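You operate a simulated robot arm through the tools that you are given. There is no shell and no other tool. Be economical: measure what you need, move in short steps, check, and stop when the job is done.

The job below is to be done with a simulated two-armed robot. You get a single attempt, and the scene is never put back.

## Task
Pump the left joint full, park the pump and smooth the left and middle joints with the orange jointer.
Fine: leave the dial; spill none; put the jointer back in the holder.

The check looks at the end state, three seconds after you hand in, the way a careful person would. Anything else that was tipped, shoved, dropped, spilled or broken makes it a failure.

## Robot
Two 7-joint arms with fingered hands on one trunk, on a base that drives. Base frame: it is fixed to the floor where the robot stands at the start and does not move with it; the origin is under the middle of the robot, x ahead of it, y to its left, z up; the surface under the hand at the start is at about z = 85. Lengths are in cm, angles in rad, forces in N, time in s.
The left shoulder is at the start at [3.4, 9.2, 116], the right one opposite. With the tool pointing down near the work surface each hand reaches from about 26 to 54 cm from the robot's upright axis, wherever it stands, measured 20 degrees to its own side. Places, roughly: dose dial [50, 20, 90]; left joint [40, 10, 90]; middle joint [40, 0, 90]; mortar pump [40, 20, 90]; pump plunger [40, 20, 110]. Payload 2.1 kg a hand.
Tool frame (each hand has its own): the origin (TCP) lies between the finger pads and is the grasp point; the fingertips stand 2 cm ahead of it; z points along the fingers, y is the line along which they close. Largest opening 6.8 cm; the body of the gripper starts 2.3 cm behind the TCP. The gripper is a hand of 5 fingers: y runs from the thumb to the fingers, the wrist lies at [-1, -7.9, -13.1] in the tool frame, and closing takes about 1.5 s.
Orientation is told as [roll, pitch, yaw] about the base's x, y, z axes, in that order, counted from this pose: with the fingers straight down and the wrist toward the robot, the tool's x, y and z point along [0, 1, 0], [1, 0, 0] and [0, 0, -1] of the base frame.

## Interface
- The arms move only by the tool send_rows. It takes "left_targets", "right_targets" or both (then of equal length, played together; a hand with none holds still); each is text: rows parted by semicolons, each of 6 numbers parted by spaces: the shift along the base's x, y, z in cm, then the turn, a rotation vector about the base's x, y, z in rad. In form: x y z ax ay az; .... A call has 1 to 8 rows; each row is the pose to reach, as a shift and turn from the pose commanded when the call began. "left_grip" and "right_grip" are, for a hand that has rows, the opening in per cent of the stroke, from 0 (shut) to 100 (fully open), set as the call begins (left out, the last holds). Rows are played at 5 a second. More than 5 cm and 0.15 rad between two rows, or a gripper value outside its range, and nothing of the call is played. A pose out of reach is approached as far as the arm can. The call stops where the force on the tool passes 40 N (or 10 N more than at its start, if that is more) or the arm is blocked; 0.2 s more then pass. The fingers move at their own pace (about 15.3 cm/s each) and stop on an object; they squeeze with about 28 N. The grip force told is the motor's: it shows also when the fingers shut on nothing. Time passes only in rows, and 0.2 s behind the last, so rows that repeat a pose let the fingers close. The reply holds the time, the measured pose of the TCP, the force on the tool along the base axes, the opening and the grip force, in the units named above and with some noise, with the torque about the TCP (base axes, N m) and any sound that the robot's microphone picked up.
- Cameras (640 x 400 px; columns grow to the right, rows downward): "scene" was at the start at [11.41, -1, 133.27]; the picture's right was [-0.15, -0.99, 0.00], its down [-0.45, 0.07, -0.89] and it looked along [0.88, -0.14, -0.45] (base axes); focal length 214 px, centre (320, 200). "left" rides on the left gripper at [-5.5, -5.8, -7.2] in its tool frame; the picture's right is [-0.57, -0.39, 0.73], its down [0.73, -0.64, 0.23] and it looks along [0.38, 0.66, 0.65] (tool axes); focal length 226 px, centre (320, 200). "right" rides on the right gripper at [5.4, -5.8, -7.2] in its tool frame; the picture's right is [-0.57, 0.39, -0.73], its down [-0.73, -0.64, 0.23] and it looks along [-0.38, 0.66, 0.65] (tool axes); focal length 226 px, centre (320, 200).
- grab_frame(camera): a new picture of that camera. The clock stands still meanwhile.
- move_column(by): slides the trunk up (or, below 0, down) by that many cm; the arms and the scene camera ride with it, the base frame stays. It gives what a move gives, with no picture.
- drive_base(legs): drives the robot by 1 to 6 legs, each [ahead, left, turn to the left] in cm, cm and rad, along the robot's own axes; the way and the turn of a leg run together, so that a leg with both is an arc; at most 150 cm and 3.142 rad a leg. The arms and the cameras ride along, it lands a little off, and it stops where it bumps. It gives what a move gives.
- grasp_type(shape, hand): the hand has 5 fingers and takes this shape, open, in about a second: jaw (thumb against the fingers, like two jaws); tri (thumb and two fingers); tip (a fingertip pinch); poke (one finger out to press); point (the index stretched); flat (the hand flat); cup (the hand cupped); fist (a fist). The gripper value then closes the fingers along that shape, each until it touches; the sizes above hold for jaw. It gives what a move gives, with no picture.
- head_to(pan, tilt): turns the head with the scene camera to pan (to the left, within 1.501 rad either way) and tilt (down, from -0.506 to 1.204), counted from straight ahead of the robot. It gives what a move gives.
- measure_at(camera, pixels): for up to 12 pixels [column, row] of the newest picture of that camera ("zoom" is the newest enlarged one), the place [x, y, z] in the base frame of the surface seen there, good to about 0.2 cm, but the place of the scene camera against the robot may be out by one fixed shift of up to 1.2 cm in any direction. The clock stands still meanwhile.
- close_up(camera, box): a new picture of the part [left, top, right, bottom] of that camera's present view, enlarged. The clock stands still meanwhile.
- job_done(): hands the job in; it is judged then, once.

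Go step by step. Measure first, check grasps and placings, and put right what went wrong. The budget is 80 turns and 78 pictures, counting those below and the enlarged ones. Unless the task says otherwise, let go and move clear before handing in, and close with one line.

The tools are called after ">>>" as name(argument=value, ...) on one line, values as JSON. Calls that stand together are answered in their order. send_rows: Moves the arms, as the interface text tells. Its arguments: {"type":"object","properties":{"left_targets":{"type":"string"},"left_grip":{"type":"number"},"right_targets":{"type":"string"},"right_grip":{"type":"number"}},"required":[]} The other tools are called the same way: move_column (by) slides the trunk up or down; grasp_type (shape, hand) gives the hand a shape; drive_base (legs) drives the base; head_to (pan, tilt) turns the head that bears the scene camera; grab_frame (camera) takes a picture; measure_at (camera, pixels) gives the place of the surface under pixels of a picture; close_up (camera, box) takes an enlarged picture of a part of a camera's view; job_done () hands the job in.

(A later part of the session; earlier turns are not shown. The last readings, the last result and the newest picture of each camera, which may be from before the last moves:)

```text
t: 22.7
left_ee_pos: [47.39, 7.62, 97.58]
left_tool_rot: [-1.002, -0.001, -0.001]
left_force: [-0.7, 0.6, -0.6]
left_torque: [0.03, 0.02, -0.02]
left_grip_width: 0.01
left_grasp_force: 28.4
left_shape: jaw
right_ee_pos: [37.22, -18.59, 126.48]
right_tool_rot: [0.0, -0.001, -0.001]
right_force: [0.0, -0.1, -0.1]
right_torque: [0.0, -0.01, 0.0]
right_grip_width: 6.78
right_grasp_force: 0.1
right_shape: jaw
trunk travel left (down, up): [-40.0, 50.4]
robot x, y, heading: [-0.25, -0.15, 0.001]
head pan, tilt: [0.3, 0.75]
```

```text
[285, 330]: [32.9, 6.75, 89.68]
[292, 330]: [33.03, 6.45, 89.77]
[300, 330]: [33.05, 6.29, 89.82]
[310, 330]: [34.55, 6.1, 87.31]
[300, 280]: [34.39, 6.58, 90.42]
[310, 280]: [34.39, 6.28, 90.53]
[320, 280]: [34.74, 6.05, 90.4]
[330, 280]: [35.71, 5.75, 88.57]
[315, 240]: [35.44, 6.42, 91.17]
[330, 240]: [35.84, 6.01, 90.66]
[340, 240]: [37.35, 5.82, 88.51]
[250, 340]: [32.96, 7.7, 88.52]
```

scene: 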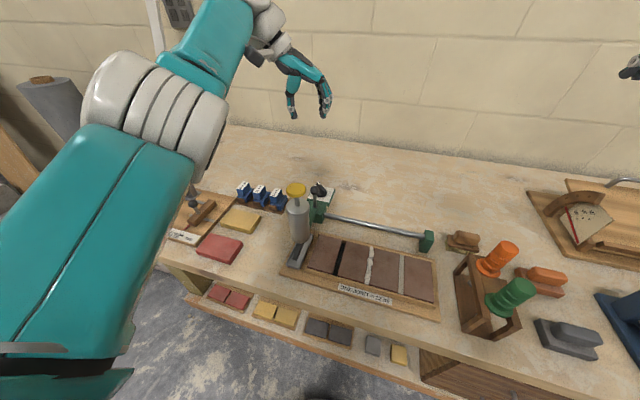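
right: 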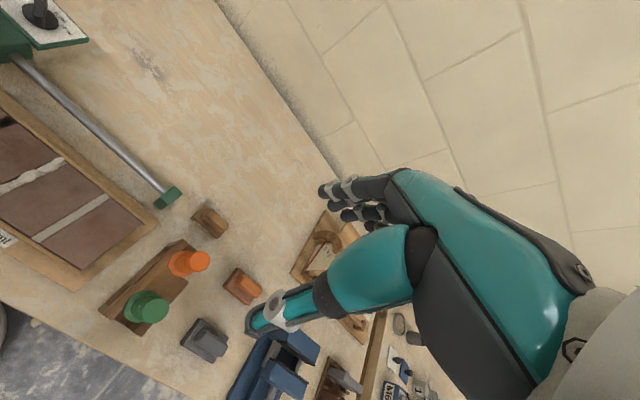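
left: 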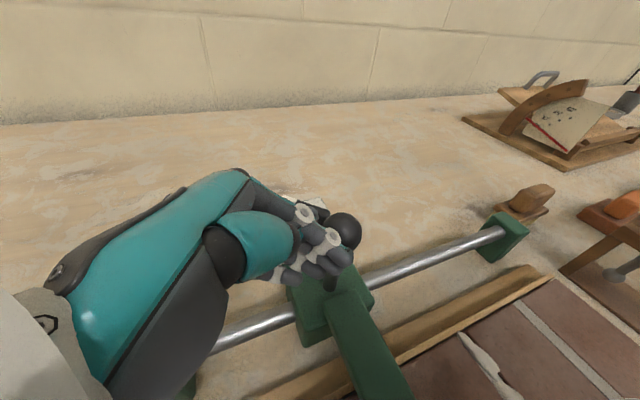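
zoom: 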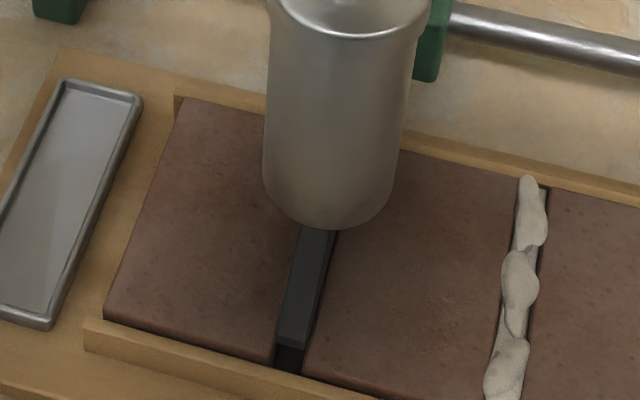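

Nozzle now spans y 6.0–6.85, centred in the joint (5.8–7.0). I'll withdraw the left hand to +y, up, and unroll it for pressing the plunger.

>>> send_rows(left_targets="0 4 0 0 0 0; 0 8 2 0 0 0; -2 9 6 0.13 0 0; -4 10 10 0.27 0 0; -6 11 13 0.41 0 0; -8 11 15 0.55 0 0; -9 10 17 0.69 0 0; -10 9 18 0.83 0 0")

>>> send_rows(left_targets="0 0 0 0.1 0 0; -1 0 0 0.17 0 0; -1 0 0 0.17 0 0")

>>> grab_frame(camera="scene")

>>> grab_frame(camera="left")

```text
t: 24.5
left_ee_pos: [37.37, 16.82, 115.51]
left_tool_rot: [-0.17, 0.0, 0.002]
left_force: [0.6, -0.5, 0.0]
left_torque: [0.01, 0.0, -0.01]
left_grip_width: 0.0
left_grasp_force: 28.3
left_shape: jaw
right_ee_pos: [37.2, -18.74, 126.52]
right_tool_rot: [0.001, 0.0, 0.002]
right_force: [0.6, 0.3, 0.1]
right_torque: [-0.01, -0.01, 0.02]
right_grip_width: 6.78
right_grasp_force: 0.1
right_shape: jaw
trunk travel left (down, up): [-40.0, 50.4]
robot x, y, heading: [0.05, 0.07, 0.001]
head pan, tilt: [0.3, 0.75]
```

```text
t: 25.3
left_ee_pos: [36.34, 16.78, 115.46]
left_tool_rot: [-0.001, 0.002, -0.002]
left_force: [-0.5, 0.2, -0.1]
left_torque: [-0.01, -0.01, 0.01]
left_grip_width: 0.0
left_grasp_force: 28.1
left_shape: jaw
right_ee_pos: [37.3, -18.69, 126.57]
right_tool_rot: [-0.001, 0.0, 0.001]
right_force: [-0.5, 0.3, -0.1]
right_torque: [0.0, 0.03, 0.02]
right_grip_width: 6.76
right_grasp_force: 0.0
right_shape: jaw
trunk travel left (down, up): [-40.0, 50.4]
robot x, y, heading: [0.02, -0.07, -0.0]
head pan, tilt: [0.3, 0.75]
```

```text
40 pictures are left
```

scene: 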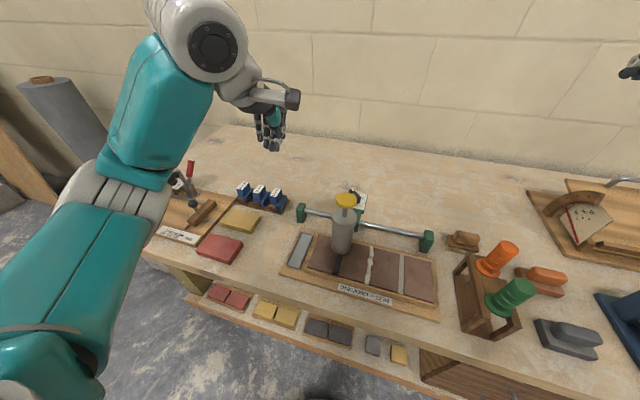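

```text
39 pictures are left
```

left: 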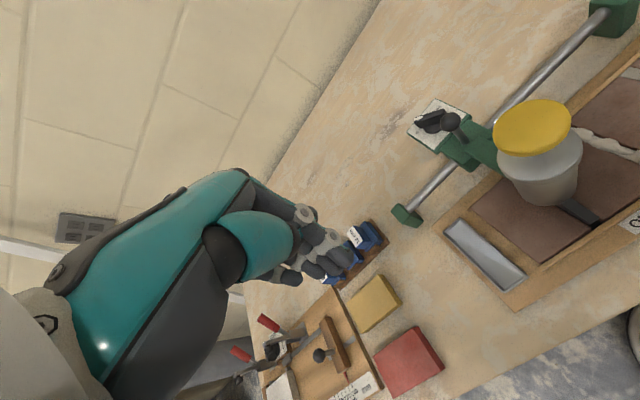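

The dial rides on the carriage and its pointer is unchanged. Measuring the cap from the left camera before pressing.

>>> measure_at(camera="left", pixels=[[500, 130], [533, 127], [565, 124], [533, 105], [535, 148], [510, 110], [560, 140]])

>>> measure_at(camera="scene", pixels=[[346, 201], [340, 201], [352, 201], [346, 197], [272, 148], [342, 240]])

```text
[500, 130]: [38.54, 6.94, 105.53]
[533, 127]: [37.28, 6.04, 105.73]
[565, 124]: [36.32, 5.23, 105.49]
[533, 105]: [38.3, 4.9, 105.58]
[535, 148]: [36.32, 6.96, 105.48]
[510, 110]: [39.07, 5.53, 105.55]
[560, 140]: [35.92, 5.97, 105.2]
```

```text
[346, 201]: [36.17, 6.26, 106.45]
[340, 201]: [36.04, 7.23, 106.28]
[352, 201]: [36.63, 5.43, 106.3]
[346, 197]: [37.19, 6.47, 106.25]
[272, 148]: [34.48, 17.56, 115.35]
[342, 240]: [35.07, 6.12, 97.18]
```

Cap centre ≈(37.3,6.1,105.6). I'll go above it at z≈110 and then press down.

>>> send_rows(left_targets="0.3 -3 0 0 0 0; 0.6 -6.5 0 0 0 0; 1 -10.7 0 0 0 0; 1 -10.7 -3 0 0 0; 1 -10.7 -5.5 0 0 0; 1 -10.7 -5.5 0 0 0")

>>> grab_frame(camera="left")

>>> close_up(camera="scene", box=[260, 120, 440, 290])

```text
t: 26.7
left_ee_pos: [37.4, 6.07, 110.14]
left_tool_rot: [-0.002, 0.003, 0.0]
left_force: [-0.6, -0.5, 0.3]
left_torque: [0.01, 0.02, 0.03]
left_grip_width: 0.02
left_grasp_force: 28.1
left_shape: jaw
right_ee_pos: [37.31, -18.62, 126.58]
right_tool_rot: [-0.001, 0.0, -0.001]
right_force: [0.1, -0.2, 0.0]
right_torque: [-0.02, 0.02, 0.04]
right_grip_width: 6.79
right_grasp_force: 0.0
right_shape: jaw
trunk travel left (down, up): [-40.0, 50.4]
robot x, y, heading: [-0.18, -0.3, 0.001]
head pan, tilt: [0.3, 0.75]
```

```text
38 pictures are left
```

left: 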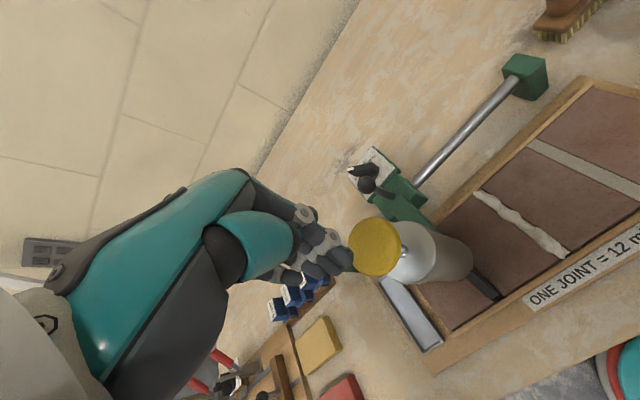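

```text
2.35 times, centred on (350, 205) of scene
```

zoom: 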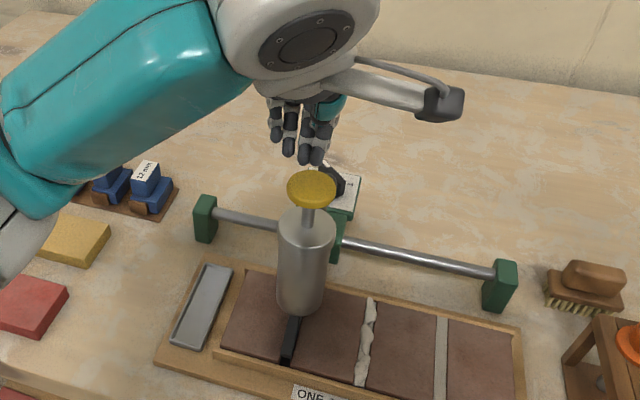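

Fingers are right over the cap. Pressing down in 0.5 cm steps to feel contact and the stroke's end.

>>> send_rows(left_targets="0 0 -1 0 0 0; 0 0 -2 0 0 0; 0 0 -2.6 0 0 0; 0 0 -3.2 0 0 0; 0 0 -3.8 0 0 0; 0 0 -4.4 0 0 0; 0 0 -5 0 0 0")

>>> close_up(camera="scene", box=[260, 120, 440, 290])

```text
t: 28.3
left_ee_pos: [37.32, 6.11, 105.25]
left_tool_rot: [-0.002, -0.007, 0.0]
left_force: [1.0, 1.6, 38.6]
left_torque: [0.1, 0.1, -0.04]
left_grip_width: 0.0
left_grasp_force: 28.1
left_shape: jaw
right_ee_pos: [37.07, -18.65, 126.64]
right_tool_rot: [-0.001, -0.002, 0.0]
right_force: [0.3, -0.5, 0.6]
right_torque: [-0.01, 0.01, 0.0]
right_grip_width: 6.77
right_grasp_force: 0.0
right_shape: jaw
trunk travel left (down, up): [-40.0, 50.4]
robot x, y, heading: [-0.18, -0.54, 0.003]
head pan, tilt: [0.3, 0.75]
```

```text
2.35 times, centred on (350, 205) of scene
```

zoom: 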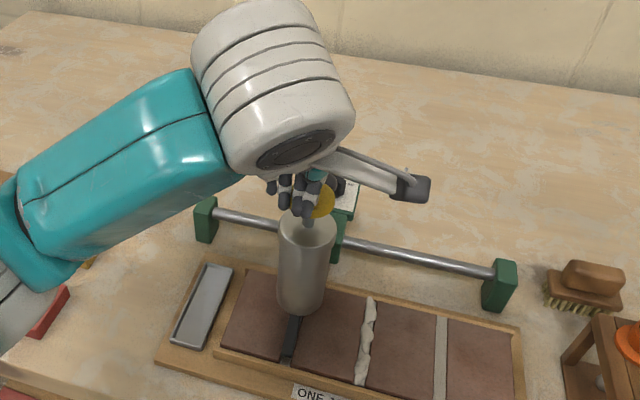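

Force has reached 38.6 N at z 105.25. I'll check how far the cap went and whether there's rod left.

>>> close_up(camera="scene", box=[320, 180, 380, 280])

>>> close_up(camera="left", box=[300, 180, 520, 330])

>>> measure_at(camera="zoom", pixels=[[100, 170], [160, 190], [230, 200], [250, 160], [220, 120], [300, 150]])

```text
4.00 times, centred on (350, 230) of scene
```

zoom: 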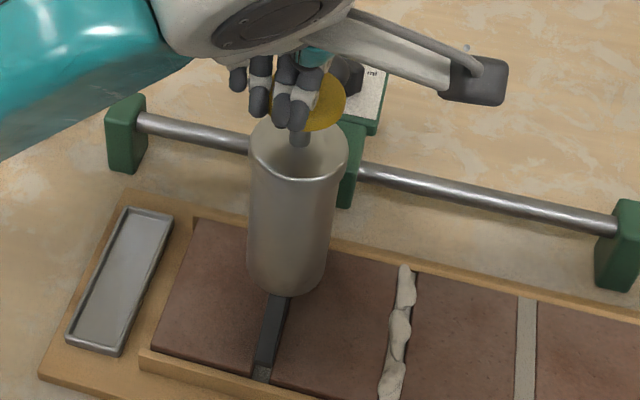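

```text
2.67 times, centred on (410, 255) of left
```

zoom: 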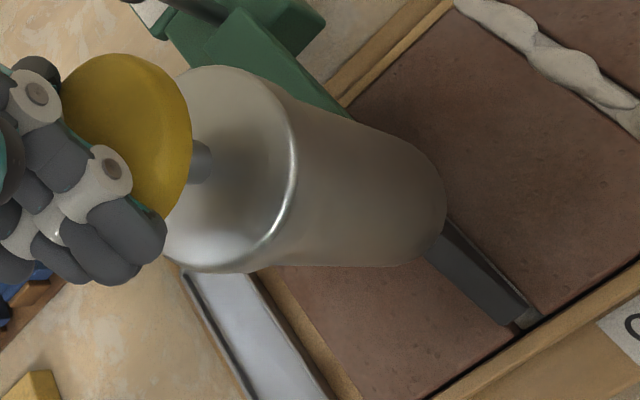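

```text
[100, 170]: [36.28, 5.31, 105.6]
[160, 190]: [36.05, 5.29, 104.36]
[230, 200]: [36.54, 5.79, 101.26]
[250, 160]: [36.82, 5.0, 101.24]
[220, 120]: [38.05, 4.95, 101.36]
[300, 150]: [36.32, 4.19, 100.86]
```

Mortar already shows at the joint's near end (zoom 262,375). Some rod remains visible, so I'll press a bit more to see whether it's the stop.

>>> send_rows(left_targets="0 0 -0.3 0 0 0; 0 0 -0.6 0 0 0; 0 0 -0.9 0 0 0")

```text
t: 28.7
left_ee_pos: [37.24, 6.1, 105.18]
left_tool_rot: [-0.006, -0.013, 0.0]
left_force: [-6.5, 1.1, 31.3]
left_torque: [0.12, 0.09, 0.02]
left_grip_width: 0.0
left_grasp_force: 28.2
left_shape: jaw
right_ee_pos: [36.93, -18.59, 126.62]
right_tool_rot: [0.0, -0.002, 0.001]
right_force: [0.4, -0.4, -0.6]
right_torque: [-0.01, 0.0, -0.01]
right_grip_width: 6.77
right_grasp_force: 0.2
right_shape: jaw
trunk travel left (down, up): [-40.0, 50.4]
robot x, y, heading: [-0.01, 0.43, 0.003]
head pan, tilt: [0.3, 0.75]
stopped in row 2 (left hand): the force on the tool passed its limit at 50 N (the readings are from after the stop); the commanded pose is now the measured one
```

It's stiff at 105.2: end of stroke. Lifting to see whether the plunger returns and how full the joint is.

>>> send_rows(left_targets="0 0 0.5 0 0 0; 0 0 1.2 0 0 0; 0 0 2.2 0 0 0; 0 0 3.5 0 0 0; 0 0 5 0 0 0")

>>> close_up(camera="scene", box=[310, 180, 380, 285])

>>> measure_at(camera="zoom", pixels=[[310, 115], [340, 110], [280, 115], [268, 365], [262, 375], [250, 330], [275, 330]])

```text
t: 29.9
left_ee_pos: [37.4, 6.15, 109.81]
left_tool_rot: [-0.003, -0.003, -0.001]
left_force: [0.8, 0.9, -1.0]
left_torque: [0.03, 0.0, 0.01]
left_grip_width: 0.0
left_grasp_force: 28.4
left_shape: jaw
right_ee_pos: [37.21, -18.72, 126.67]
right_tool_rot: [0.001, 0.0, 0.0]
right_force: [-0.3, -0.6, 0.2]
right_torque: [0.01, 0.0, -0.03]
right_grip_width: 6.76
right_grasp_force: 0.1
right_shape: jaw
trunk travel left (down, up): [-40.0, 50.4]
robot x, y, heading: [-0.32, -0.24, 0.003]
head pan, tilt: [0.3, 0.75]
```

```text
3.81 times, centred on (345, 232) of scene
```

zoom: 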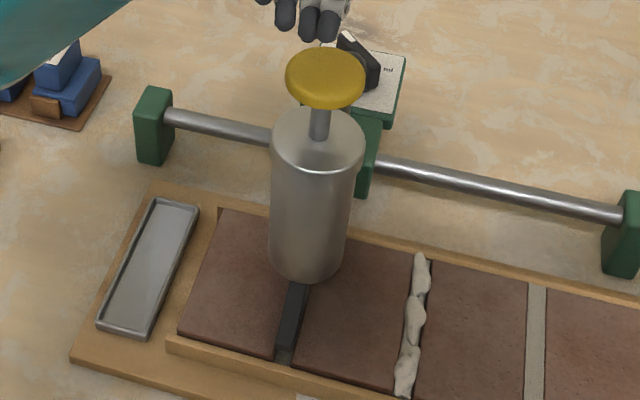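

```text
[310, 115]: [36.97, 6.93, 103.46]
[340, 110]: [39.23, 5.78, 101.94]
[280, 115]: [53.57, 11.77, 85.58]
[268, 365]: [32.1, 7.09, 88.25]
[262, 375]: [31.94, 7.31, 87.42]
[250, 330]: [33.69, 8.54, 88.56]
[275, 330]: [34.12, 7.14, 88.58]
```

The plunger sprang back and mortar shows in the joint at the open end, still below the brick top. Second stroke, then lift and look.

>>> send_rows(left_targets="0 0 -1 0 0 0; 0 0 -2 0 0 0; 0 0 -2.8 0 0 0; 0 0 -3.4 0 0 0; 0 0 -4 0 0 0; 0 0 -4.5 0 0 0; 0 0 -4.9 0 0 0; 0 0 -5.3 0 0 0")

>>> send_rows(left_targets="0 0 0.5 0 0 0; 0 0 1.2 0 0 0; 0 0 2.2 0 0 0; 0 0 3.5 0 0 0; 0 0 4.8 0 0 0")

>>> close_up(camera="scene", box=[310, 220, 370, 280])

```text
t: 31.7
left_ee_pos: [37.26, 6.05, 105.24]
left_tool_rot: [-0.007, -0.021, 0.002]
left_force: [-6.6, 2.4, 27.3]
left_torque: [0.11, 0.19, -0.02]
left_grip_width: 0.0
left_grasp_force: 28.2
left_shape: jaw
right_ee_pos: [37.08, -18.63, 126.64]
right_tool_rot: [0.001, -0.003, 0.0]
right_force: [0.1, 0.0, 0.4]
right_torque: [-0.02, 0.01, 0.02]
right_grip_width: 6.8
right_grasp_force: 0.1
right_shape: jaw
trunk travel left (down, up): [-40.0, 50.4]
robot x, y, heading: [0.11, -0.35, -0.002]
head pan, tilt: [0.3, 0.75]
stopped in row 8 (left hand): the force on the tool passed its limit at 43 N (the readings are from after the stop); the commanded pose is now the measured one
```

```text
t: 32.9
left_ee_pos: [37.51, 6.03, 109.85]
left_tool_rot: [-0.007, -0.011, 0.002]
left_force: [0.3, -1.0, 2.1]
left_torque: [0.0, 0.03, 0.01]
left_grip_width: 0.01
left_grasp_force: 28.2
left_shape: jaw
right_ee_pos: [37.22, -18.64, 126.57]
right_tool_rot: [-0.001, 0.0, 0.0]
right_force: [0.4, 0.2, -0.3]
right_torque: [0.05, 0.01, -0.03]
right_grip_width: 6.79
right_grasp_force: 0.2
right_shape: jaw
trunk travel left (down, up): [-40.0, 50.4]
robot x, y, heading: [0.04, 0.08, 0.001]
head pan, tilt: [0.3, 0.75]
```

```text
6.67 times, centred on (340, 250) of scene
```

zoom: 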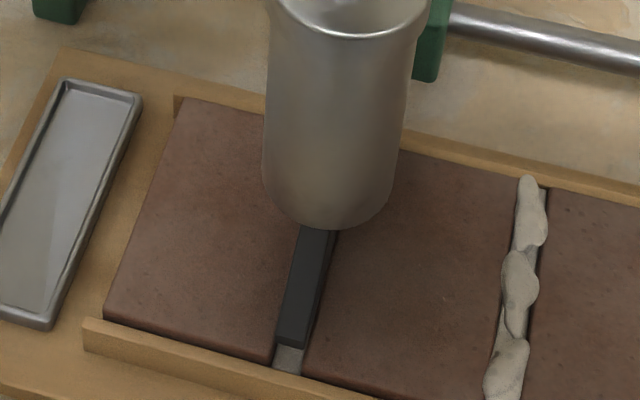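

Mortar level has risen at (288,360). I'll compare its height to the brick top to confirm about two thirds.

>>> measure_at(camera="zoom", pixels=[[287, 358], [290, 365], [283, 352], [282, 365], [296, 368], [250, 340], [330, 360]])

```text
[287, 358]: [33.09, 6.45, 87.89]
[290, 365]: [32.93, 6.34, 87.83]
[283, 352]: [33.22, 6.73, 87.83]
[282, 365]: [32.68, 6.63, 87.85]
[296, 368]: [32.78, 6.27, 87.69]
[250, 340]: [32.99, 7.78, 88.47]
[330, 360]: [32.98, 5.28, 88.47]
```

Mortar at z≈87.85, brick at 88.47; one more stroke fits. Third stroke.

>>> send_rows(left_targets="0 0 -1 0 0 0; 0 0 -2 0 0 0; 0 0 -2.8 0 0 0; 0 0 -3.4 0 0 0; 0 0 -4 0 0 0; 0 0 -4.5 0 0 0; 0 0 -4.9 0 0 0; 0 0 -5.3 0 0 0")

>>> send_rows(left_targets="0 0 0.5 0 0 0; 0 0 1.2 0 0 0; 0 0 2.2 0 0 0; 0 0 3.5 0 0 0; 0 0 6 0 0 0; 0 0 9 0 0 0")

>>> close_up(camera="scene", box=[310, 220, 370, 280])

>>> measure_at(camera="zoom", pixels=[[287, 358], [290, 365], [283, 352], [282, 365], [296, 368], [250, 340], [330, 360]])

```text
t: 34.6
left_ee_pos: [37.33, 6.21, 105.08]
left_tool_rot: [-0.011, -0.027, 0.004]
left_force: [-5.9, 1.7, 28.2]
left_torque: [0.16, 0.28, 0.01]
left_grip_width: 0.0
left_grasp_force: 28.0
left_shape: jaw
right_ee_pos: [36.99, -18.53, 126.76]
right_tool_rot: [0.0, -0.002, 0.0]
right_force: [-0.1, -0.5, 0.1]
right_torque: [0.02, 0.02, 0.01]
right_grip_width: 6.78
right_grasp_force: 0.0
right_shape: jaw
trunk travel left (down, up): [-40.0, 50.4]
robot x, y, heading: [-0.15, 0.28, 0.003]
head pan, tilt: [0.3, 0.75]
stopped in row 8 (left hand): the force on the tool passed its limit at 44 N (the readings are from after the stop); the commanded pose is now the measured one
```

```text
t: 36.0
left_ee_pos: [37.63, 6.13, 113.87]
left_tool_rot: [-0.009, -0.019, 0.003]
left_force: [0.2, 0.6, 0.1]
left_torque: [0.01, 0.0, -0.01]
left_grip_width: 0.0
left_grasp_force: 28.1
left_shape: jaw
right_ee_pos: [37.36, -18.53, 126.47]
right_tool_rot: [0.0, 0.0, 0.0]
right_force: [0.5, 0.0, 0.1]
right_torque: [0.03, -0.02, 0.01]
right_grip_width: 6.78
right_grasp_force: 0.1
right_shape: jaw
trunk travel left (down, up): [-40.0, 50.4]
robot x, y, heading: [-0.06, -0.02, 0.005]
head pan, tilt: [0.3, 0.75]
```

```text
6.67 times, centred on (340, 250) of scene
```

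zoom: 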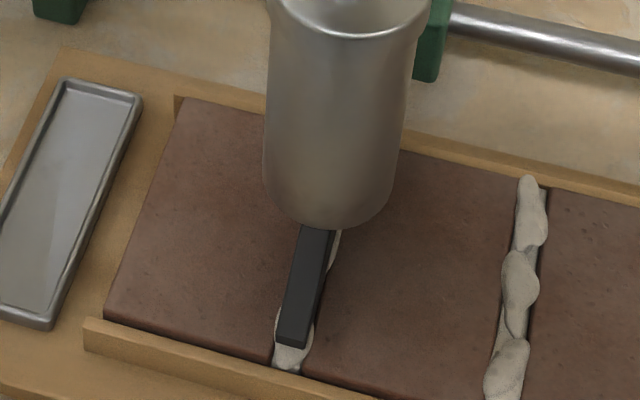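

```text
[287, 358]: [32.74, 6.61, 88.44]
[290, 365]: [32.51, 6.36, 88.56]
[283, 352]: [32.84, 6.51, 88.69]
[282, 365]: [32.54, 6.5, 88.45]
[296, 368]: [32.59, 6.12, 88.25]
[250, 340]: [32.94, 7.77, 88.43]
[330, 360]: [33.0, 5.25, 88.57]
```

The left joint is now full, with a rough bead like the middle one. Next I'll move the left hand away up-left, shut the right hand and roll it +1 rad to push the ball back toward +y.

>>> send_rows(left_targets="-0.5 2 2 0 0 0; -1 5 4 0 0 0; -2 8 6 0 0 0; -3 11 8 0 0 0; -4 14 9 0 0 0; -5 17 9 0 0 0; -6 20 9 0 0 0; -6 20 9 0 0 0", right_targets="0 0 -1 0.12 0 0; 0 1 -2 0.25 0 0; 1 2 -4 0.38 0 0; 2 3 -6 0.5 0 0; 3 4 -8 0.63 0 0; 4 5 -10 0.76 0 0; 5 6 -12 0.88 0 0; 6 7 -14 1.0 0 0", right_grip=0)

>>> send_rows(right_targets="1 2 -3 0 0 0; 2.5 5 -6 0 0 0; 4 8 -9 0 0 0; 4 9.5 -13 0 0 0; 4 9.5 -15 0 0 0; 4 9.5 -15 0 0 0")

>>> grab_frame(camera="right")

>>> close_up(camera="scene", box=[260, 130, 460, 290])

```text
t: 37.8
left_ee_pos: [31.25, 26.41, 122.89]
left_tool_rot: [-0.009, -0.018, 0.004]
left_force: [-0.4, -1.1, 0.1]
left_torque: [-0.01, 0.01, 0.01]
left_grip_width: 0.0
left_grasp_force: 27.8
left_shape: jaw
right_ee_pos: [43.4, -11.63, 112.55]
right_tool_rot: [1.003, 0.001, 0.0]
right_force: [-0.5, 0.3, 0.0]
right_torque: [0.03, -0.01, 0.02]
right_grip_width: 0.0
right_grasp_force: 27.9
right_shape: jaw
trunk travel left (down, up): [-40.0, 50.4]
robot x, y, heading: [-0.22, -0.25, 0.003]
head pan, tilt: [0.3, 0.75]
```

```text
t: 39.2
left_ee_pos: [31.38, 26.31, 122.83]
left_tool_rot: [-0.008, -0.021, 0.003]
left_force: [0.2, -0.3, 0.3]
left_torque: [0.0, 0.0, 0.02]
left_grip_width: 0.0
left_grasp_force: 28.2
left_shape: jaw
right_ee_pos: [47.29, -1.99, 97.56]
right_tool_rot: [1.0, 0.0, 0.0]
right_force: [-0.5, 0.2, 0.0]
right_torque: [0.04, 0.0, 0.0]
right_grip_width: 0.01
right_grasp_force: 28.1
right_shape: jaw
trunk travel left (down, up): [-40.0, 50.4]
robot x, y, heading: [0.14, 0.06, 0.002]
head pan, tilt: [0.3, 0.75]
```

```text
30 pictures are left
```

right: 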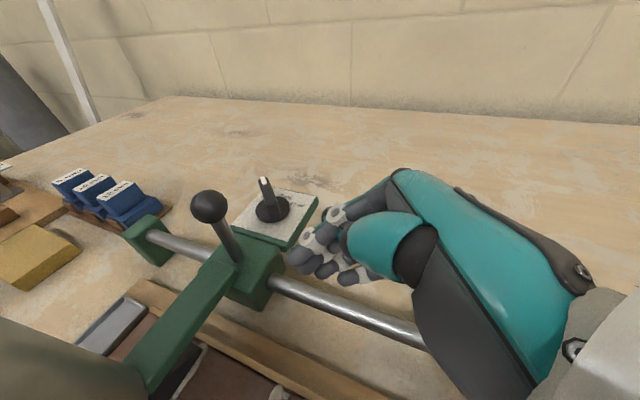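

```text
2.50 times, centred on (360, 210) of scene
```

zoom: 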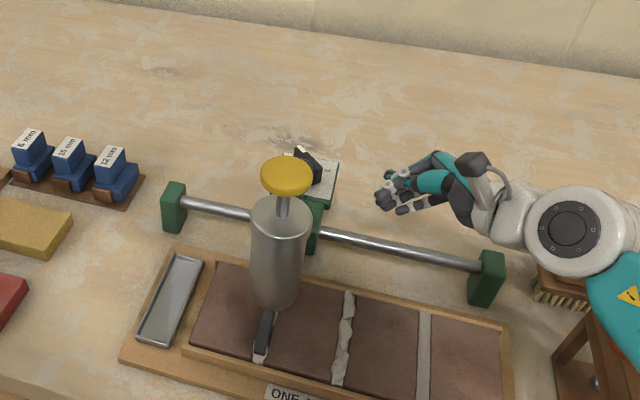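

Checking finger cluster, ball and dial positions in the right view.

>>> measure_at(camera="right", pixels=[[209, 207], [297, 262], [310, 245], [335, 215], [352, 275], [272, 205], [285, 215], [322, 272]])

```text
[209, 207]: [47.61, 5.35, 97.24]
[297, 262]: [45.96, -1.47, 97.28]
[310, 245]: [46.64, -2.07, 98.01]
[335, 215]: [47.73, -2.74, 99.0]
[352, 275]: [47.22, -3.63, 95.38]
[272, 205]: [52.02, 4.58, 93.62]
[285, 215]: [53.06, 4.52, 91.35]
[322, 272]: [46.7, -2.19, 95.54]
```

Geometry mirrors the first push: contact when TCP y ≈ ball y −1.4. I'll push to TCP y≈12 and then measure.

>>> send_rows(right_targets="0 3 -0.2 0 0 0; 0 5 -0.2 0 0 0; 0 6.5 -0.2 0 0 0; 0 8 -0.2 0 0 0; 0 9.5 -0.2 0 0 0; 0 11 -0.2 0 0 0; 0 12.5 -0.2 0 0 0; 0 14 -0.2 0 0 0")

>>> close_up(camera="scene", box=[270, 190, 370, 290])

```text
t: 41.0
left_ee_pos: [31.41, 26.35, 122.88]
left_tool_rot: [-0.009, -0.021, 0.004]
left_force: [-1.0, -0.2, 0.1]
left_torque: [-0.01, -0.01, -0.04]
left_grip_width: 0.01
left_grasp_force: 27.4
left_shape: jaw
right_ee_pos: [47.22, 11.87, 97.24]
right_tool_rot: [0.999, 0.0, 0.001]
right_force: [-1.4, -0.3, 0.5]
right_torque: [0.01, 0.0, 0.01]
right_grip_width: 0.01
right_grasp_force: 28.1
right_shape: jaw
trunk travel left (down, up): [-40.0, 50.4]
robot x, y, heading: [-0.29, -0.01, 0.0]
head pan, tilt: [0.3, 0.75]
```

```text
4.00 times, centred on (320, 240) of scene
```

zoom: 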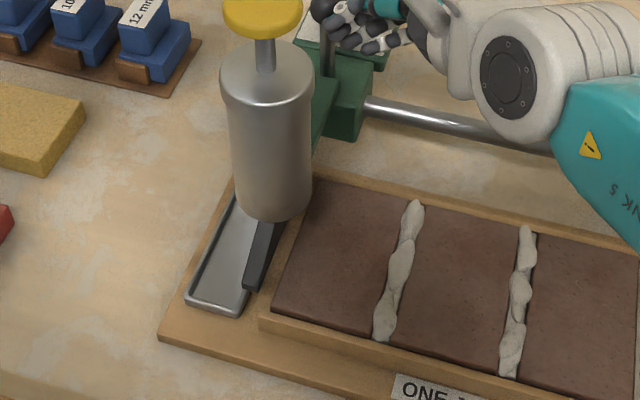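

Left joint is filled end to end. Measuring the nozzle against the tray to find the remaining travel.

>>> measure_at(camera="zoom", pixels=[[246, 285], [256, 285], [258, 250], [195, 285], [215, 285], [235, 300], [222, 250], [190, 300], [243, 308]])

```text
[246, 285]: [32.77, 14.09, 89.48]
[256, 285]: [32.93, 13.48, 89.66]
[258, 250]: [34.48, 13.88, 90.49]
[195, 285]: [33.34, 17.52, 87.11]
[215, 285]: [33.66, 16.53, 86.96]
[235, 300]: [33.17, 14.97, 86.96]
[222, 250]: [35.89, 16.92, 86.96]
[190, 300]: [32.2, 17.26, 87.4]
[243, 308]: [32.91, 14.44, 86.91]
```

Nozzle centre y≈13.85, tray spans about 14.2–17.5; another 1.85 cm puts it back in the parked spot.

>>> send_rows(right_targets="0 0.5 0 0 0 0; 0 1 0 0 0 0; 0 1.5 0 0 0 0; 0 1.85 0 0 0 0; 0 1.85 0 0 0 0")

>>> close_up(camera="scene", box=[270, 190, 370, 290])

>>> measure_at(camera="zoom", pixels=[[212, 285], [220, 285], [228, 285], [235, 260], [190, 300], [195, 285], [250, 285], [243, 308]])

```text
t: 42.2
left_ee_pos: [31.43, 26.15, 122.84]
left_tool_rot: [-0.009, -0.02, 0.0]
left_force: [-0.9, 0.0, -0.4]
left_torque: [-0.02, -0.03, 0.03]
left_grip_width: 0.0
left_grasp_force: 27.9
left_shape: jaw
right_ee_pos: [47.28, 13.56, 97.36]
right_tool_rot: [1.001, 0.0, 0.001]
right_force: [-0.5, -3.6, -1.6]
right_torque: [-0.08, 0.02, -0.01]
right_grip_width: 0.01
right_grasp_force: 27.7
right_shape: jaw
trunk travel left (down, up): [-40.0, 50.4]
robot x, y, heading: [0.2, 0.52, 0.002]
head pan, tilt: [0.3, 0.75]
```

```text
4.00 times, centred on (320, 240) of scene
```

zoom: 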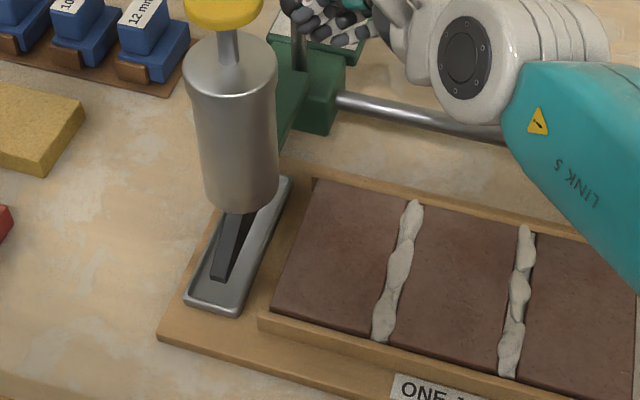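

```text
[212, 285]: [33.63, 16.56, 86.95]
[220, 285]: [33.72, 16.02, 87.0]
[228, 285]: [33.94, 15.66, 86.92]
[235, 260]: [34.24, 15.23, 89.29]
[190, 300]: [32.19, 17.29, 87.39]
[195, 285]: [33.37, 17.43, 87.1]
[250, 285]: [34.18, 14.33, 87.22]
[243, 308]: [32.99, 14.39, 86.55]
```

The -3.6 N reaction shows the carriage's end stop; the nozzle is back inside the tray. I'll withdraw the right hand to -y and up, unroll it and open it near the jointers.

>>> send_rows(right_targets="0 -4 0.5 0 0 0; 0 -8 2 0 0 0; -1 -12 5 -0.12 0 0; -2 -16 8 -0.26 0 0; -3 -20 11 -0.4 0 0; -4 -24 13 -0.54 0 0; -5 -28 15 -0.68 0 0; -6 -32 16 -0.82 0 0")

>>> send_rows(right_targets="-1 -1.5 0 -0.1 0 0; -3 -3 0 -0.18 0 0; -5 -3 0 -0.18 0 0; -5 -3 0 -0.18 0 0", right_grip=70)

>>> head_to(pan=-0.45, tilt=0.75)

>>> grab_frame(camera="right")

>>> grab_frame(camera="scene")

```text
refused: row 3 steps farther than a row can; nothing moved
```

```text
t: 43.2
left_ee_pos: [31.35, 26.19, 122.82]
left_tool_rot: [-0.007, -0.019, 0.002]
left_force: [0.0, 0.3, -1.1]
left_torque: [0.0, -0.03, -0.01]
left_grip_width: 0.0
left_grasp_force: 27.8
left_shape: jaw
right_ee_pos: [42.34, 10.57, 97.47]
right_tool_rot: [0.819, -0.001, -0.001]
right_force: [-0.3, -0.2, -0.1]
right_torque: [-0.04, 0.01, -0.01]
right_grip_width: 4.74
right_grasp_force: 0.1
right_shape: jaw
trunk travel left (down, up): [-40.0, 50.4]
robot x, y, heading: [-0.09, -0.03, 0.005]
head pan, tilt: [0.3, 0.75]
```

```text
t: 44.3
left_ee_pos: [31.46, 26.28, 122.78]
left_tool_rot: [-0.01, -0.018, 0.004]
left_force: [-0.6, -0.1, -0.2]
left_torque: [0.01, 0.0, 0.0]
left_grip_width: 0.0
left_grasp_force: 27.6
left_shape: jaw
right_ee_pos: [42.19, 10.75, 97.43]
right_tool_rot: [0.82, 0.001, -0.001]
right_force: [-0.9, 0.3, -0.1]
right_torque: [-0.03, 0.02, -0.01]
right_grip_width: 4.76
right_grasp_force: 0.2
right_shape: jaw
trunk travel left (down, up): [-40.0, 50.4]
robot x, y, heading: [0.06, -0.3, -0.002]
head pan, tilt: [-0.45, 0.75]
```

```text
26 pictures are left
```

right: 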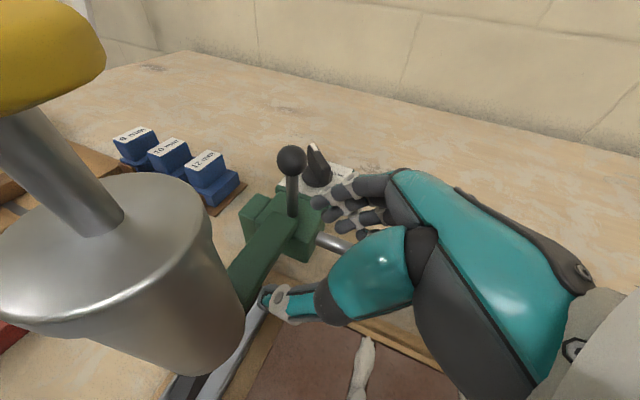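

```text
25 pictures are left
```

scene: 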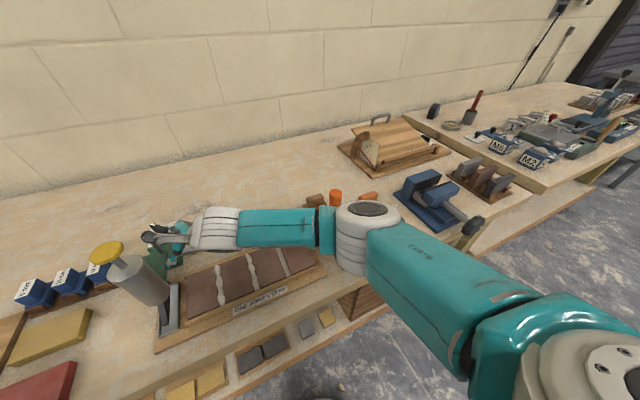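

The first retreat was refused (row too long), so the hand only backed off to (42,10.7); no contact force. Now retreat properly in smaller rows along -y and up.

>>> send_rows(right_targets="0 -3.5 0.5 0 0 0; 0 -7 2 0 0 0; 0 -10.5 5 0 0 0; 0 -14 8 -0.14 0 0; 0 -17.5 11 -0.28 0 0; 0 -21 13.5 -0.42 0 0; -1 -24.5 15.5 -0.56 0 0; -2 -28 17 -0.7 0 0")

>>> send_rows(right_targets="-1 -1.5 0 -0.12 0 0; -4 -2 0 -0.12 0 0; -8 -2 2 -0.12 0 0; -8 -2 2 -0.12 0 0")

>>> grab_frame(camera="right")

>>> grab_frame(camera="scene")

```text
t: 46.1
left_ee_pos: [31.4, 26.24, 122.8]
left_tool_rot: [-0.009, -0.021, 0.003]
left_force: [0.5, 0.7, 0.3]
left_torque: [0.02, -0.03, 0.02]
left_grip_width: 0.0
left_grasp_force: 28.2
left_shape: jaw
right_ee_pos: [40.34, -17.42, 114.27]
right_tool_rot: [0.117, -0.001, 0.001]
right_force: [-0.5, 1.0, 0.3]
right_torque: [-0.03, 0.01, -0.01]
right_grip_width: 4.75
right_grasp_force: 0.1
right_shape: jaw
trunk travel left (down, up): [-40.0, 50.4]
robot x, y, heading: [-0.32, 0.03, 0.002]
head pan, tilt: [-0.45, 0.75]
```

```text
t: 47.1
left_ee_pos: [31.31, 26.22, 122.88]
left_tool_rot: [-0.009, -0.022, 0.004]
left_force: [-0.1, -0.3, -0.4]
left_torque: [-0.01, 0.0, -0.02]
left_grip_width: 0.0
left_grasp_force: 28.0
left_shape: jaw
right_ee_pos: [32.26, -19.46, 116.19]
right_tool_rot: [0.0, 0.0, -0.001]
right_force: [1.0, 1.0, 0.3]
right_torque: [0.02, 0.01, 0.0]
right_grip_width: 4.79
right_grasp_force: 0.0
right_shape: jaw
trunk travel left (down, up): [-40.0, 50.4]
robot x, y, heading: [-0.21, 0.28, -0.003]
head pan, tilt: [-0.45, 0.75]
```

```text
24 pictures are left
```

right: 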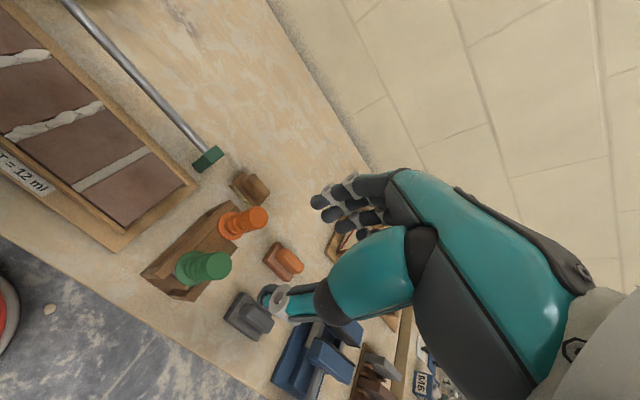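

```text
23 pictures are left
```

scene: 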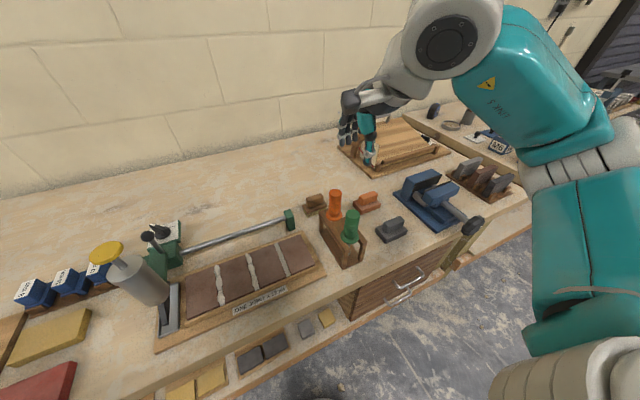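

Both jointers are now in clear view (orange at right px 243,220; scene 335,205). Zooming and measuring the orange one, and checking the dial.

>>> close_up(camera="scene", box=[290, 175, 400, 275])

>>> close_up(camera="right", box=[130, 170, 310, 310])

>>> measure_at(camera="zoom", pixels=[[460, 170], [430, 160], [470, 185], [440, 135], [395, 190], [350, 195], [360, 235], [330, 195], [380, 110], [60, 370], [230, 440], [290, 250]])

>>> close_up(camera="scene", box=[130, 210, 200, 260])

```text
4.00 times, centred on (345, 225) of scene
```

zoom: 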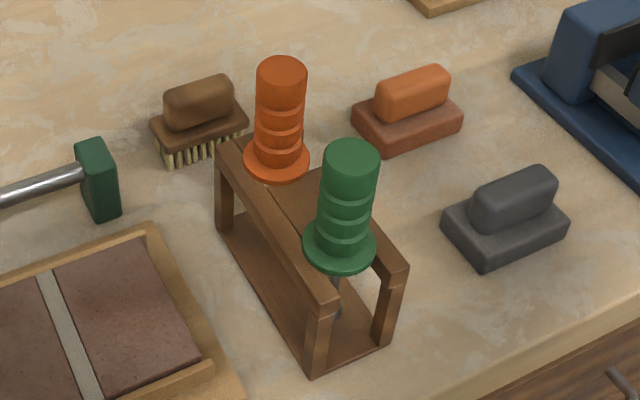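

```text
2.86 times, centred on (220, 240) of right
```

zoom: 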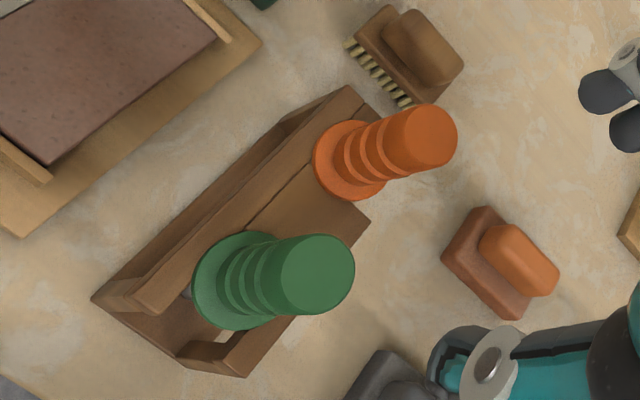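

```text
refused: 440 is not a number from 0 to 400
```

```text
8.00 times, centred on (165, 235) of scene
```

zoom: 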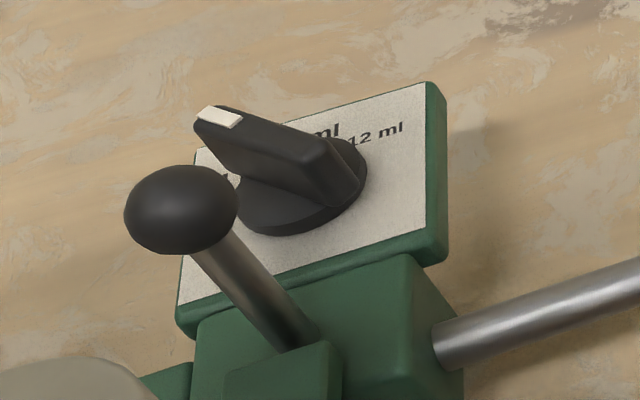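

Dial is untouched. Measuring the orange handle top, flange and holder with both cameras.

>>> measure_at(camera="right", pixels=[[255, 218], [248, 222], [264, 216], [258, 210], [224, 222], [232, 236], [240, 220], [205, 260], [203, 263], [180, 268], [238, 247], [225, 205]])

>>> measure_at(camera="scene", pixels=[[335, 192], [331, 192], [340, 192], [334, 205], [330, 216], [334, 218], [339, 216], [350, 214], [351, 238], [320, 215], [345, 225], [347, 246]])

```text
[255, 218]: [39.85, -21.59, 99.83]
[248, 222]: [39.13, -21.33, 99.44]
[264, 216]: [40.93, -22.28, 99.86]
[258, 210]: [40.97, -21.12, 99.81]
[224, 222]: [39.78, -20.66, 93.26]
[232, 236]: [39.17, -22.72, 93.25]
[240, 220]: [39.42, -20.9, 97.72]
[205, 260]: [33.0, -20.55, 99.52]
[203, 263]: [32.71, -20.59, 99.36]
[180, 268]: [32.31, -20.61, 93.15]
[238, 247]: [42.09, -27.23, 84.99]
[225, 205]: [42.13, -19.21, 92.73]
```

```text
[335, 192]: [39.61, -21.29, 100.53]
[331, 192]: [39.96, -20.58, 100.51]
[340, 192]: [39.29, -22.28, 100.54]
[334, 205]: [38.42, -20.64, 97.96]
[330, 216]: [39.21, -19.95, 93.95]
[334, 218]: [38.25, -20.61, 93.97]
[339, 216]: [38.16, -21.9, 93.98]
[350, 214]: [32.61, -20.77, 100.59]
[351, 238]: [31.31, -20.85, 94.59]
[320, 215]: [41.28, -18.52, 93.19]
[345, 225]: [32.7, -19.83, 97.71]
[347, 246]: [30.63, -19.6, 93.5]
```

Orange handle axis ≈(40.0,-21.6), top z 99.85, flange z≈93.3, green handle at (33,-20.6). I'll yaw the right hand +0.6 so its thumb/wrist stay clear of the green jointer, and hover over the orange one.

>>> send_rows(right_targets="2 -0.5 0 0 0 0.12; 4 -1 0 0 0 0.24; 6 -1.6 -2 0 0 0.36; 7.75 -2.15 -5 0 0 0.48; 7.75 -2.15 -8 0 0 0.6; 7.75 -2.15 -10 0 0 0.6; 7.75 -2.15 -10 0 0 0.6")

>>> grab_frame(camera="right")

>>> close_up(camera="scene", box=[270, 120, 420, 270])

```text
t: 48.7
left_ee_pos: [31.47, 26.32, 122.85]
left_tool_rot: [-0.009, -0.021, 0.003]
left_force: [0.0, 0.5, 0.0]
left_torque: [0.05, 0.0, -0.03]
left_grip_width: 0.0
left_grasp_force: 28.2
left_shape: jaw
right_ee_pos: [36.53, -19.37, 107.3]
right_tool_rot: [-0.014, 0.001, 0.561]
right_force: [0.2, 0.1, 0.4]
right_torque: [0.01, 0.01, 0.02]
right_grip_width: 4.74
right_grasp_force: 0.0
right_shape: jaw
right hand out of reach, approached as far as the arm can: row 4, 5, 6, 7
trunk travel left (down, up): [-40.0, 50.4]
robot x, y, heading: [0.03, 0.31, -0.001]
head pan, tilt: [-0.45, 0.75]
```

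```text
19 pictures are left
```

right: 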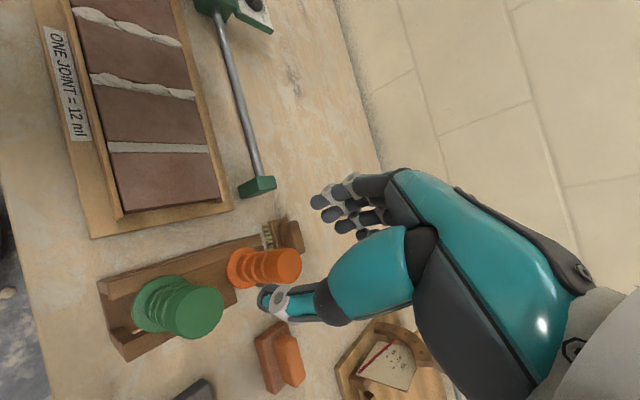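

```text
2.67 times, centred on (345, 195) of scene
```

zoom: 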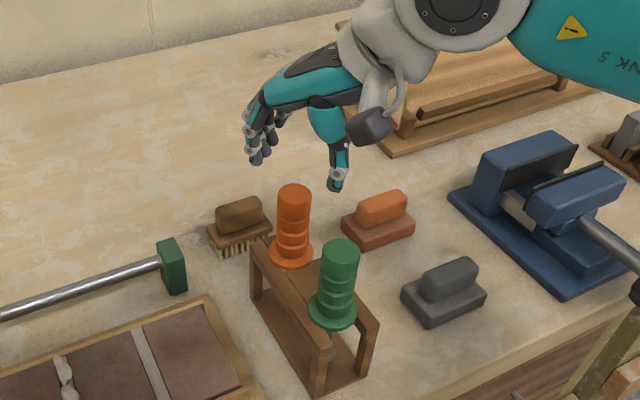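

The arm runs out of reach at that yaw (stuck at x 36.5). I'll reduce yaw to about 0.15 and go on to (40.0,-21.6,106).

>>> send_rows(right_targets="0 0 0.5 0 0 -0.14; 0 0 0.5 0 0 -0.28; 1 -0.7 0.5 0.014 0 -0.41; 2.3 -1.5 0 0.014 0 -0.41; 3.5 -2.2 -0.5 0.014 0 -0.41; 3.5 -2.2 -0.5 0.014 0 -0.41")

>>> grab_frame(camera="right")

```text
t: 50.1
left_ee_pos: [31.44, 26.25, 122.86]
left_tool_rot: [-0.009, -0.022, 0.004]
left_force: [0.5, -0.1, -0.3]
left_torque: [0.01, 0.01, 0.04]
left_grip_width: 0.0
left_grasp_force: 27.7
left_shape: jaw
right_ee_pos: [40.25, -21.49, 106.92]
right_tool_rot: [0.011, -0.004, 0.189]
right_force: [0.6, 0.3, 0.4]
right_torque: [0.02, -0.04, -0.01]
right_grip_width: 4.8
right_grasp_force: 0.1
right_shape: jaw
trunk travel left (down, up): [-40.0, 50.4]
robot x, y, heading: [-0.15, 0.36, 0.002]
head pan, tilt: [-0.45, 0.75]
```

```text
17 pictures are left
```

right: 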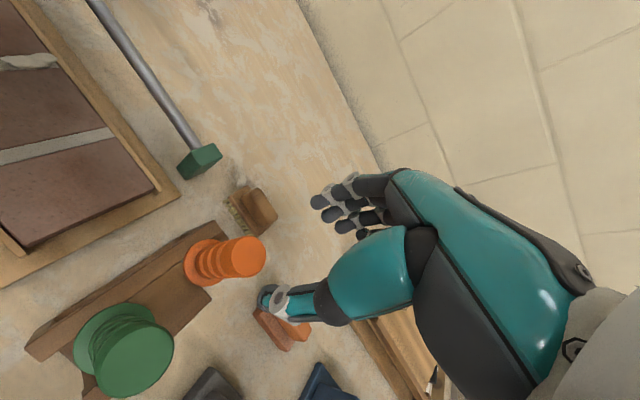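

Now over it at (40.25,-21.49). Measuring the handle's top in this view for fine alignment.

>>> measure_at(camera="right", pixels=[[245, 256], [232, 258], [262, 254], [248, 240], [247, 273], [200, 245], [196, 280], [186, 262], [127, 350], [150, 340]])

```text
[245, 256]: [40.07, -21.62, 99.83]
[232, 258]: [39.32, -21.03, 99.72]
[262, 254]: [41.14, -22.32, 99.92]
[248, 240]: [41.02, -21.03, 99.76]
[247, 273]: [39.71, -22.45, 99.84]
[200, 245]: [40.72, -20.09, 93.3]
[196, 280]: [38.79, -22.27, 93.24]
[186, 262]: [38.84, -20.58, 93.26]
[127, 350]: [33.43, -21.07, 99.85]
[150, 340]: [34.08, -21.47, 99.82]
```

Axis ≈(40.2,-21.65), matching the TCP. Descending to z≈97.8 and then closing.

>>> send_rows(right_targets="0 -0.15 -2.5 0 0 0; 0 -0.15 -5 0 0 0; 0 -0.15 -7 0 0 0; 0 -0.15 -8.2 0 0 0; 0 -0.15 -9.1 0 0 0; 0 -0.15 -9.1 0 0 0")

>>> close_up(camera="scene", box=[290, 150, 400, 260])

```text
t: 51.5
left_ee_pos: [31.28, 26.32, 122.86]
left_tool_rot: [-0.008, -0.022, 0.005]
left_force: [0.3, 0.1, -0.4]
left_torque: [0.0, -0.02, -0.02]
left_grip_width: 0.01
left_grasp_force: 27.7
left_shape: jaw
right_ee_pos: [40.17, -21.68, 97.74]
right_tool_rot: [0.014, -0.006, 0.189]
right_force: [0.0, -0.5, 0.4]
right_torque: [-0.01, 0.01, 0.03]
right_grip_width: 4.78
right_grasp_force: 0.1
right_shape: jaw
trunk travel left (down, up): [-40.0, 50.4]
robot x, y, heading: [0.15, -0.02, -0.003]
head pan, tilt: [-0.45, 0.75]
```

```text
3.64 times, centred on (345, 205) of scene
```

zoom: 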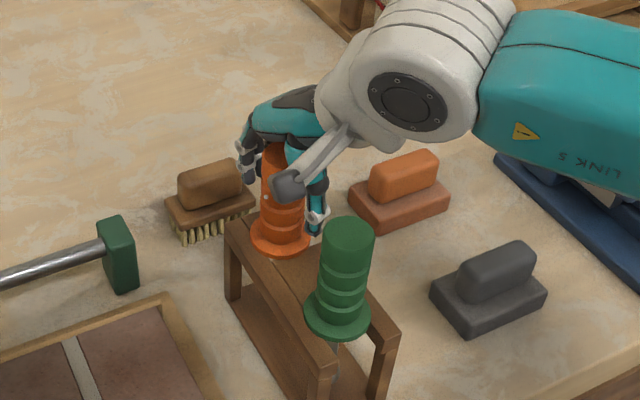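

The handle is between thumb and fingers. Closing and then lifting straight up.

>>> send_rows(right_targets="0 0 0 0 0 0; 0 0 0 0 0 0; 0 0 0 0 0 0; 0 0 0 0 0 0; 0 0 0 0 0 0; 0 0 0 0 0 0; 0 0 0 0 0 0; 0 0 0 0 0 0", right_grip=0)

>>> send_rows(right_targets="0 0 1 0 0 0; 0 0 2.5 0 0 0; 0 0 5 0 0 0; 0 0 7.5 0 0 0; 0 0 9.5 0 0 0; 0 0 9.5 0 0 0")

>>> close_up(camera="scene", box=[290, 130, 400, 240])

```text
t: 53.3
left_ee_pos: [31.41, 26.31, 122.78]
left_tool_rot: [-0.008, -0.019, 0.003]
left_force: [-0.3, -0.1, -0.4]
left_torque: [-0.02, -0.01, -0.01]
left_grip_width: 0.0
left_grasp_force: 28.2
left_shape: jaw
right_ee_pos: [40.34, -21.66, 97.68]
right_tool_rot: [0.012, -0.006, 0.19]
right_force: [0.3, -0.6, 0.9]
right_torque: [0.02, 0.02, 0.01]
right_grip_width: 2.09
right_grasp_force: 27.9
right_shape: jaw
trunk travel left (down, up): [-40.0, 50.4]
robot x, y, heading: [-0.16, -0.36, -0.002]
head pan, tilt: [-0.45, 0.75]
```

```text
t: 54.7
left_ee_pos: [31.34, 26.26, 122.87]
left_tool_rot: [-0.009, -0.018, 0.003]
left_force: [0.5, 0.4, 0.2]
left_torque: [-0.01, -0.03, -0.03]
left_grip_width: 0.01
left_grasp_force: 27.8
left_shape: jaw
right_ee_pos: [40.21, -21.69, 107.12]
right_tool_rot: [0.012, -0.006, 0.19]
right_force: [0.5, -0.3, -0.7]
right_torque: [0.0, -0.02, -0.01]
right_grip_width: 2.08
right_grasp_force: 28.6
right_shape: jaw
trunk travel left (down, up): [-40.0, 50.4]
robot x, y, heading: [0.13, -0.04, 0.003]
head pan, tilt: [-0.45, 0.75]
```

```text
3.64 times, centred on (345, 185) of scene
```

zoom: 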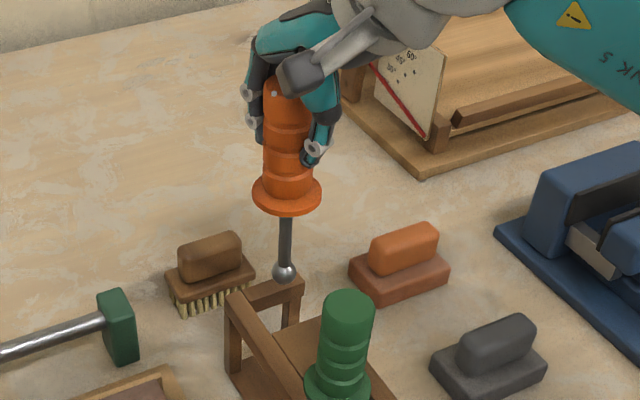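

Lifted: it has a round ball tip (zoom 284,272), so yaw doesn't matter. Measuring the tip's offset from the TCP.

>>> measure_at(camera="zoom", pixels=[[284, 270], [284, 280], [287, 240], [287, 205], [265, 205], [310, 205], [290, 350], [345, 310]])

```text
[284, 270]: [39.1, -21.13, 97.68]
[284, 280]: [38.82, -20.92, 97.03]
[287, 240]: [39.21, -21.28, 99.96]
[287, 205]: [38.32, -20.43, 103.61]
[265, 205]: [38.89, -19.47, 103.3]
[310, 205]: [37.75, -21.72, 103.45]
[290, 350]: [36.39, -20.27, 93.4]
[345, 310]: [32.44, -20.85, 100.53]
```

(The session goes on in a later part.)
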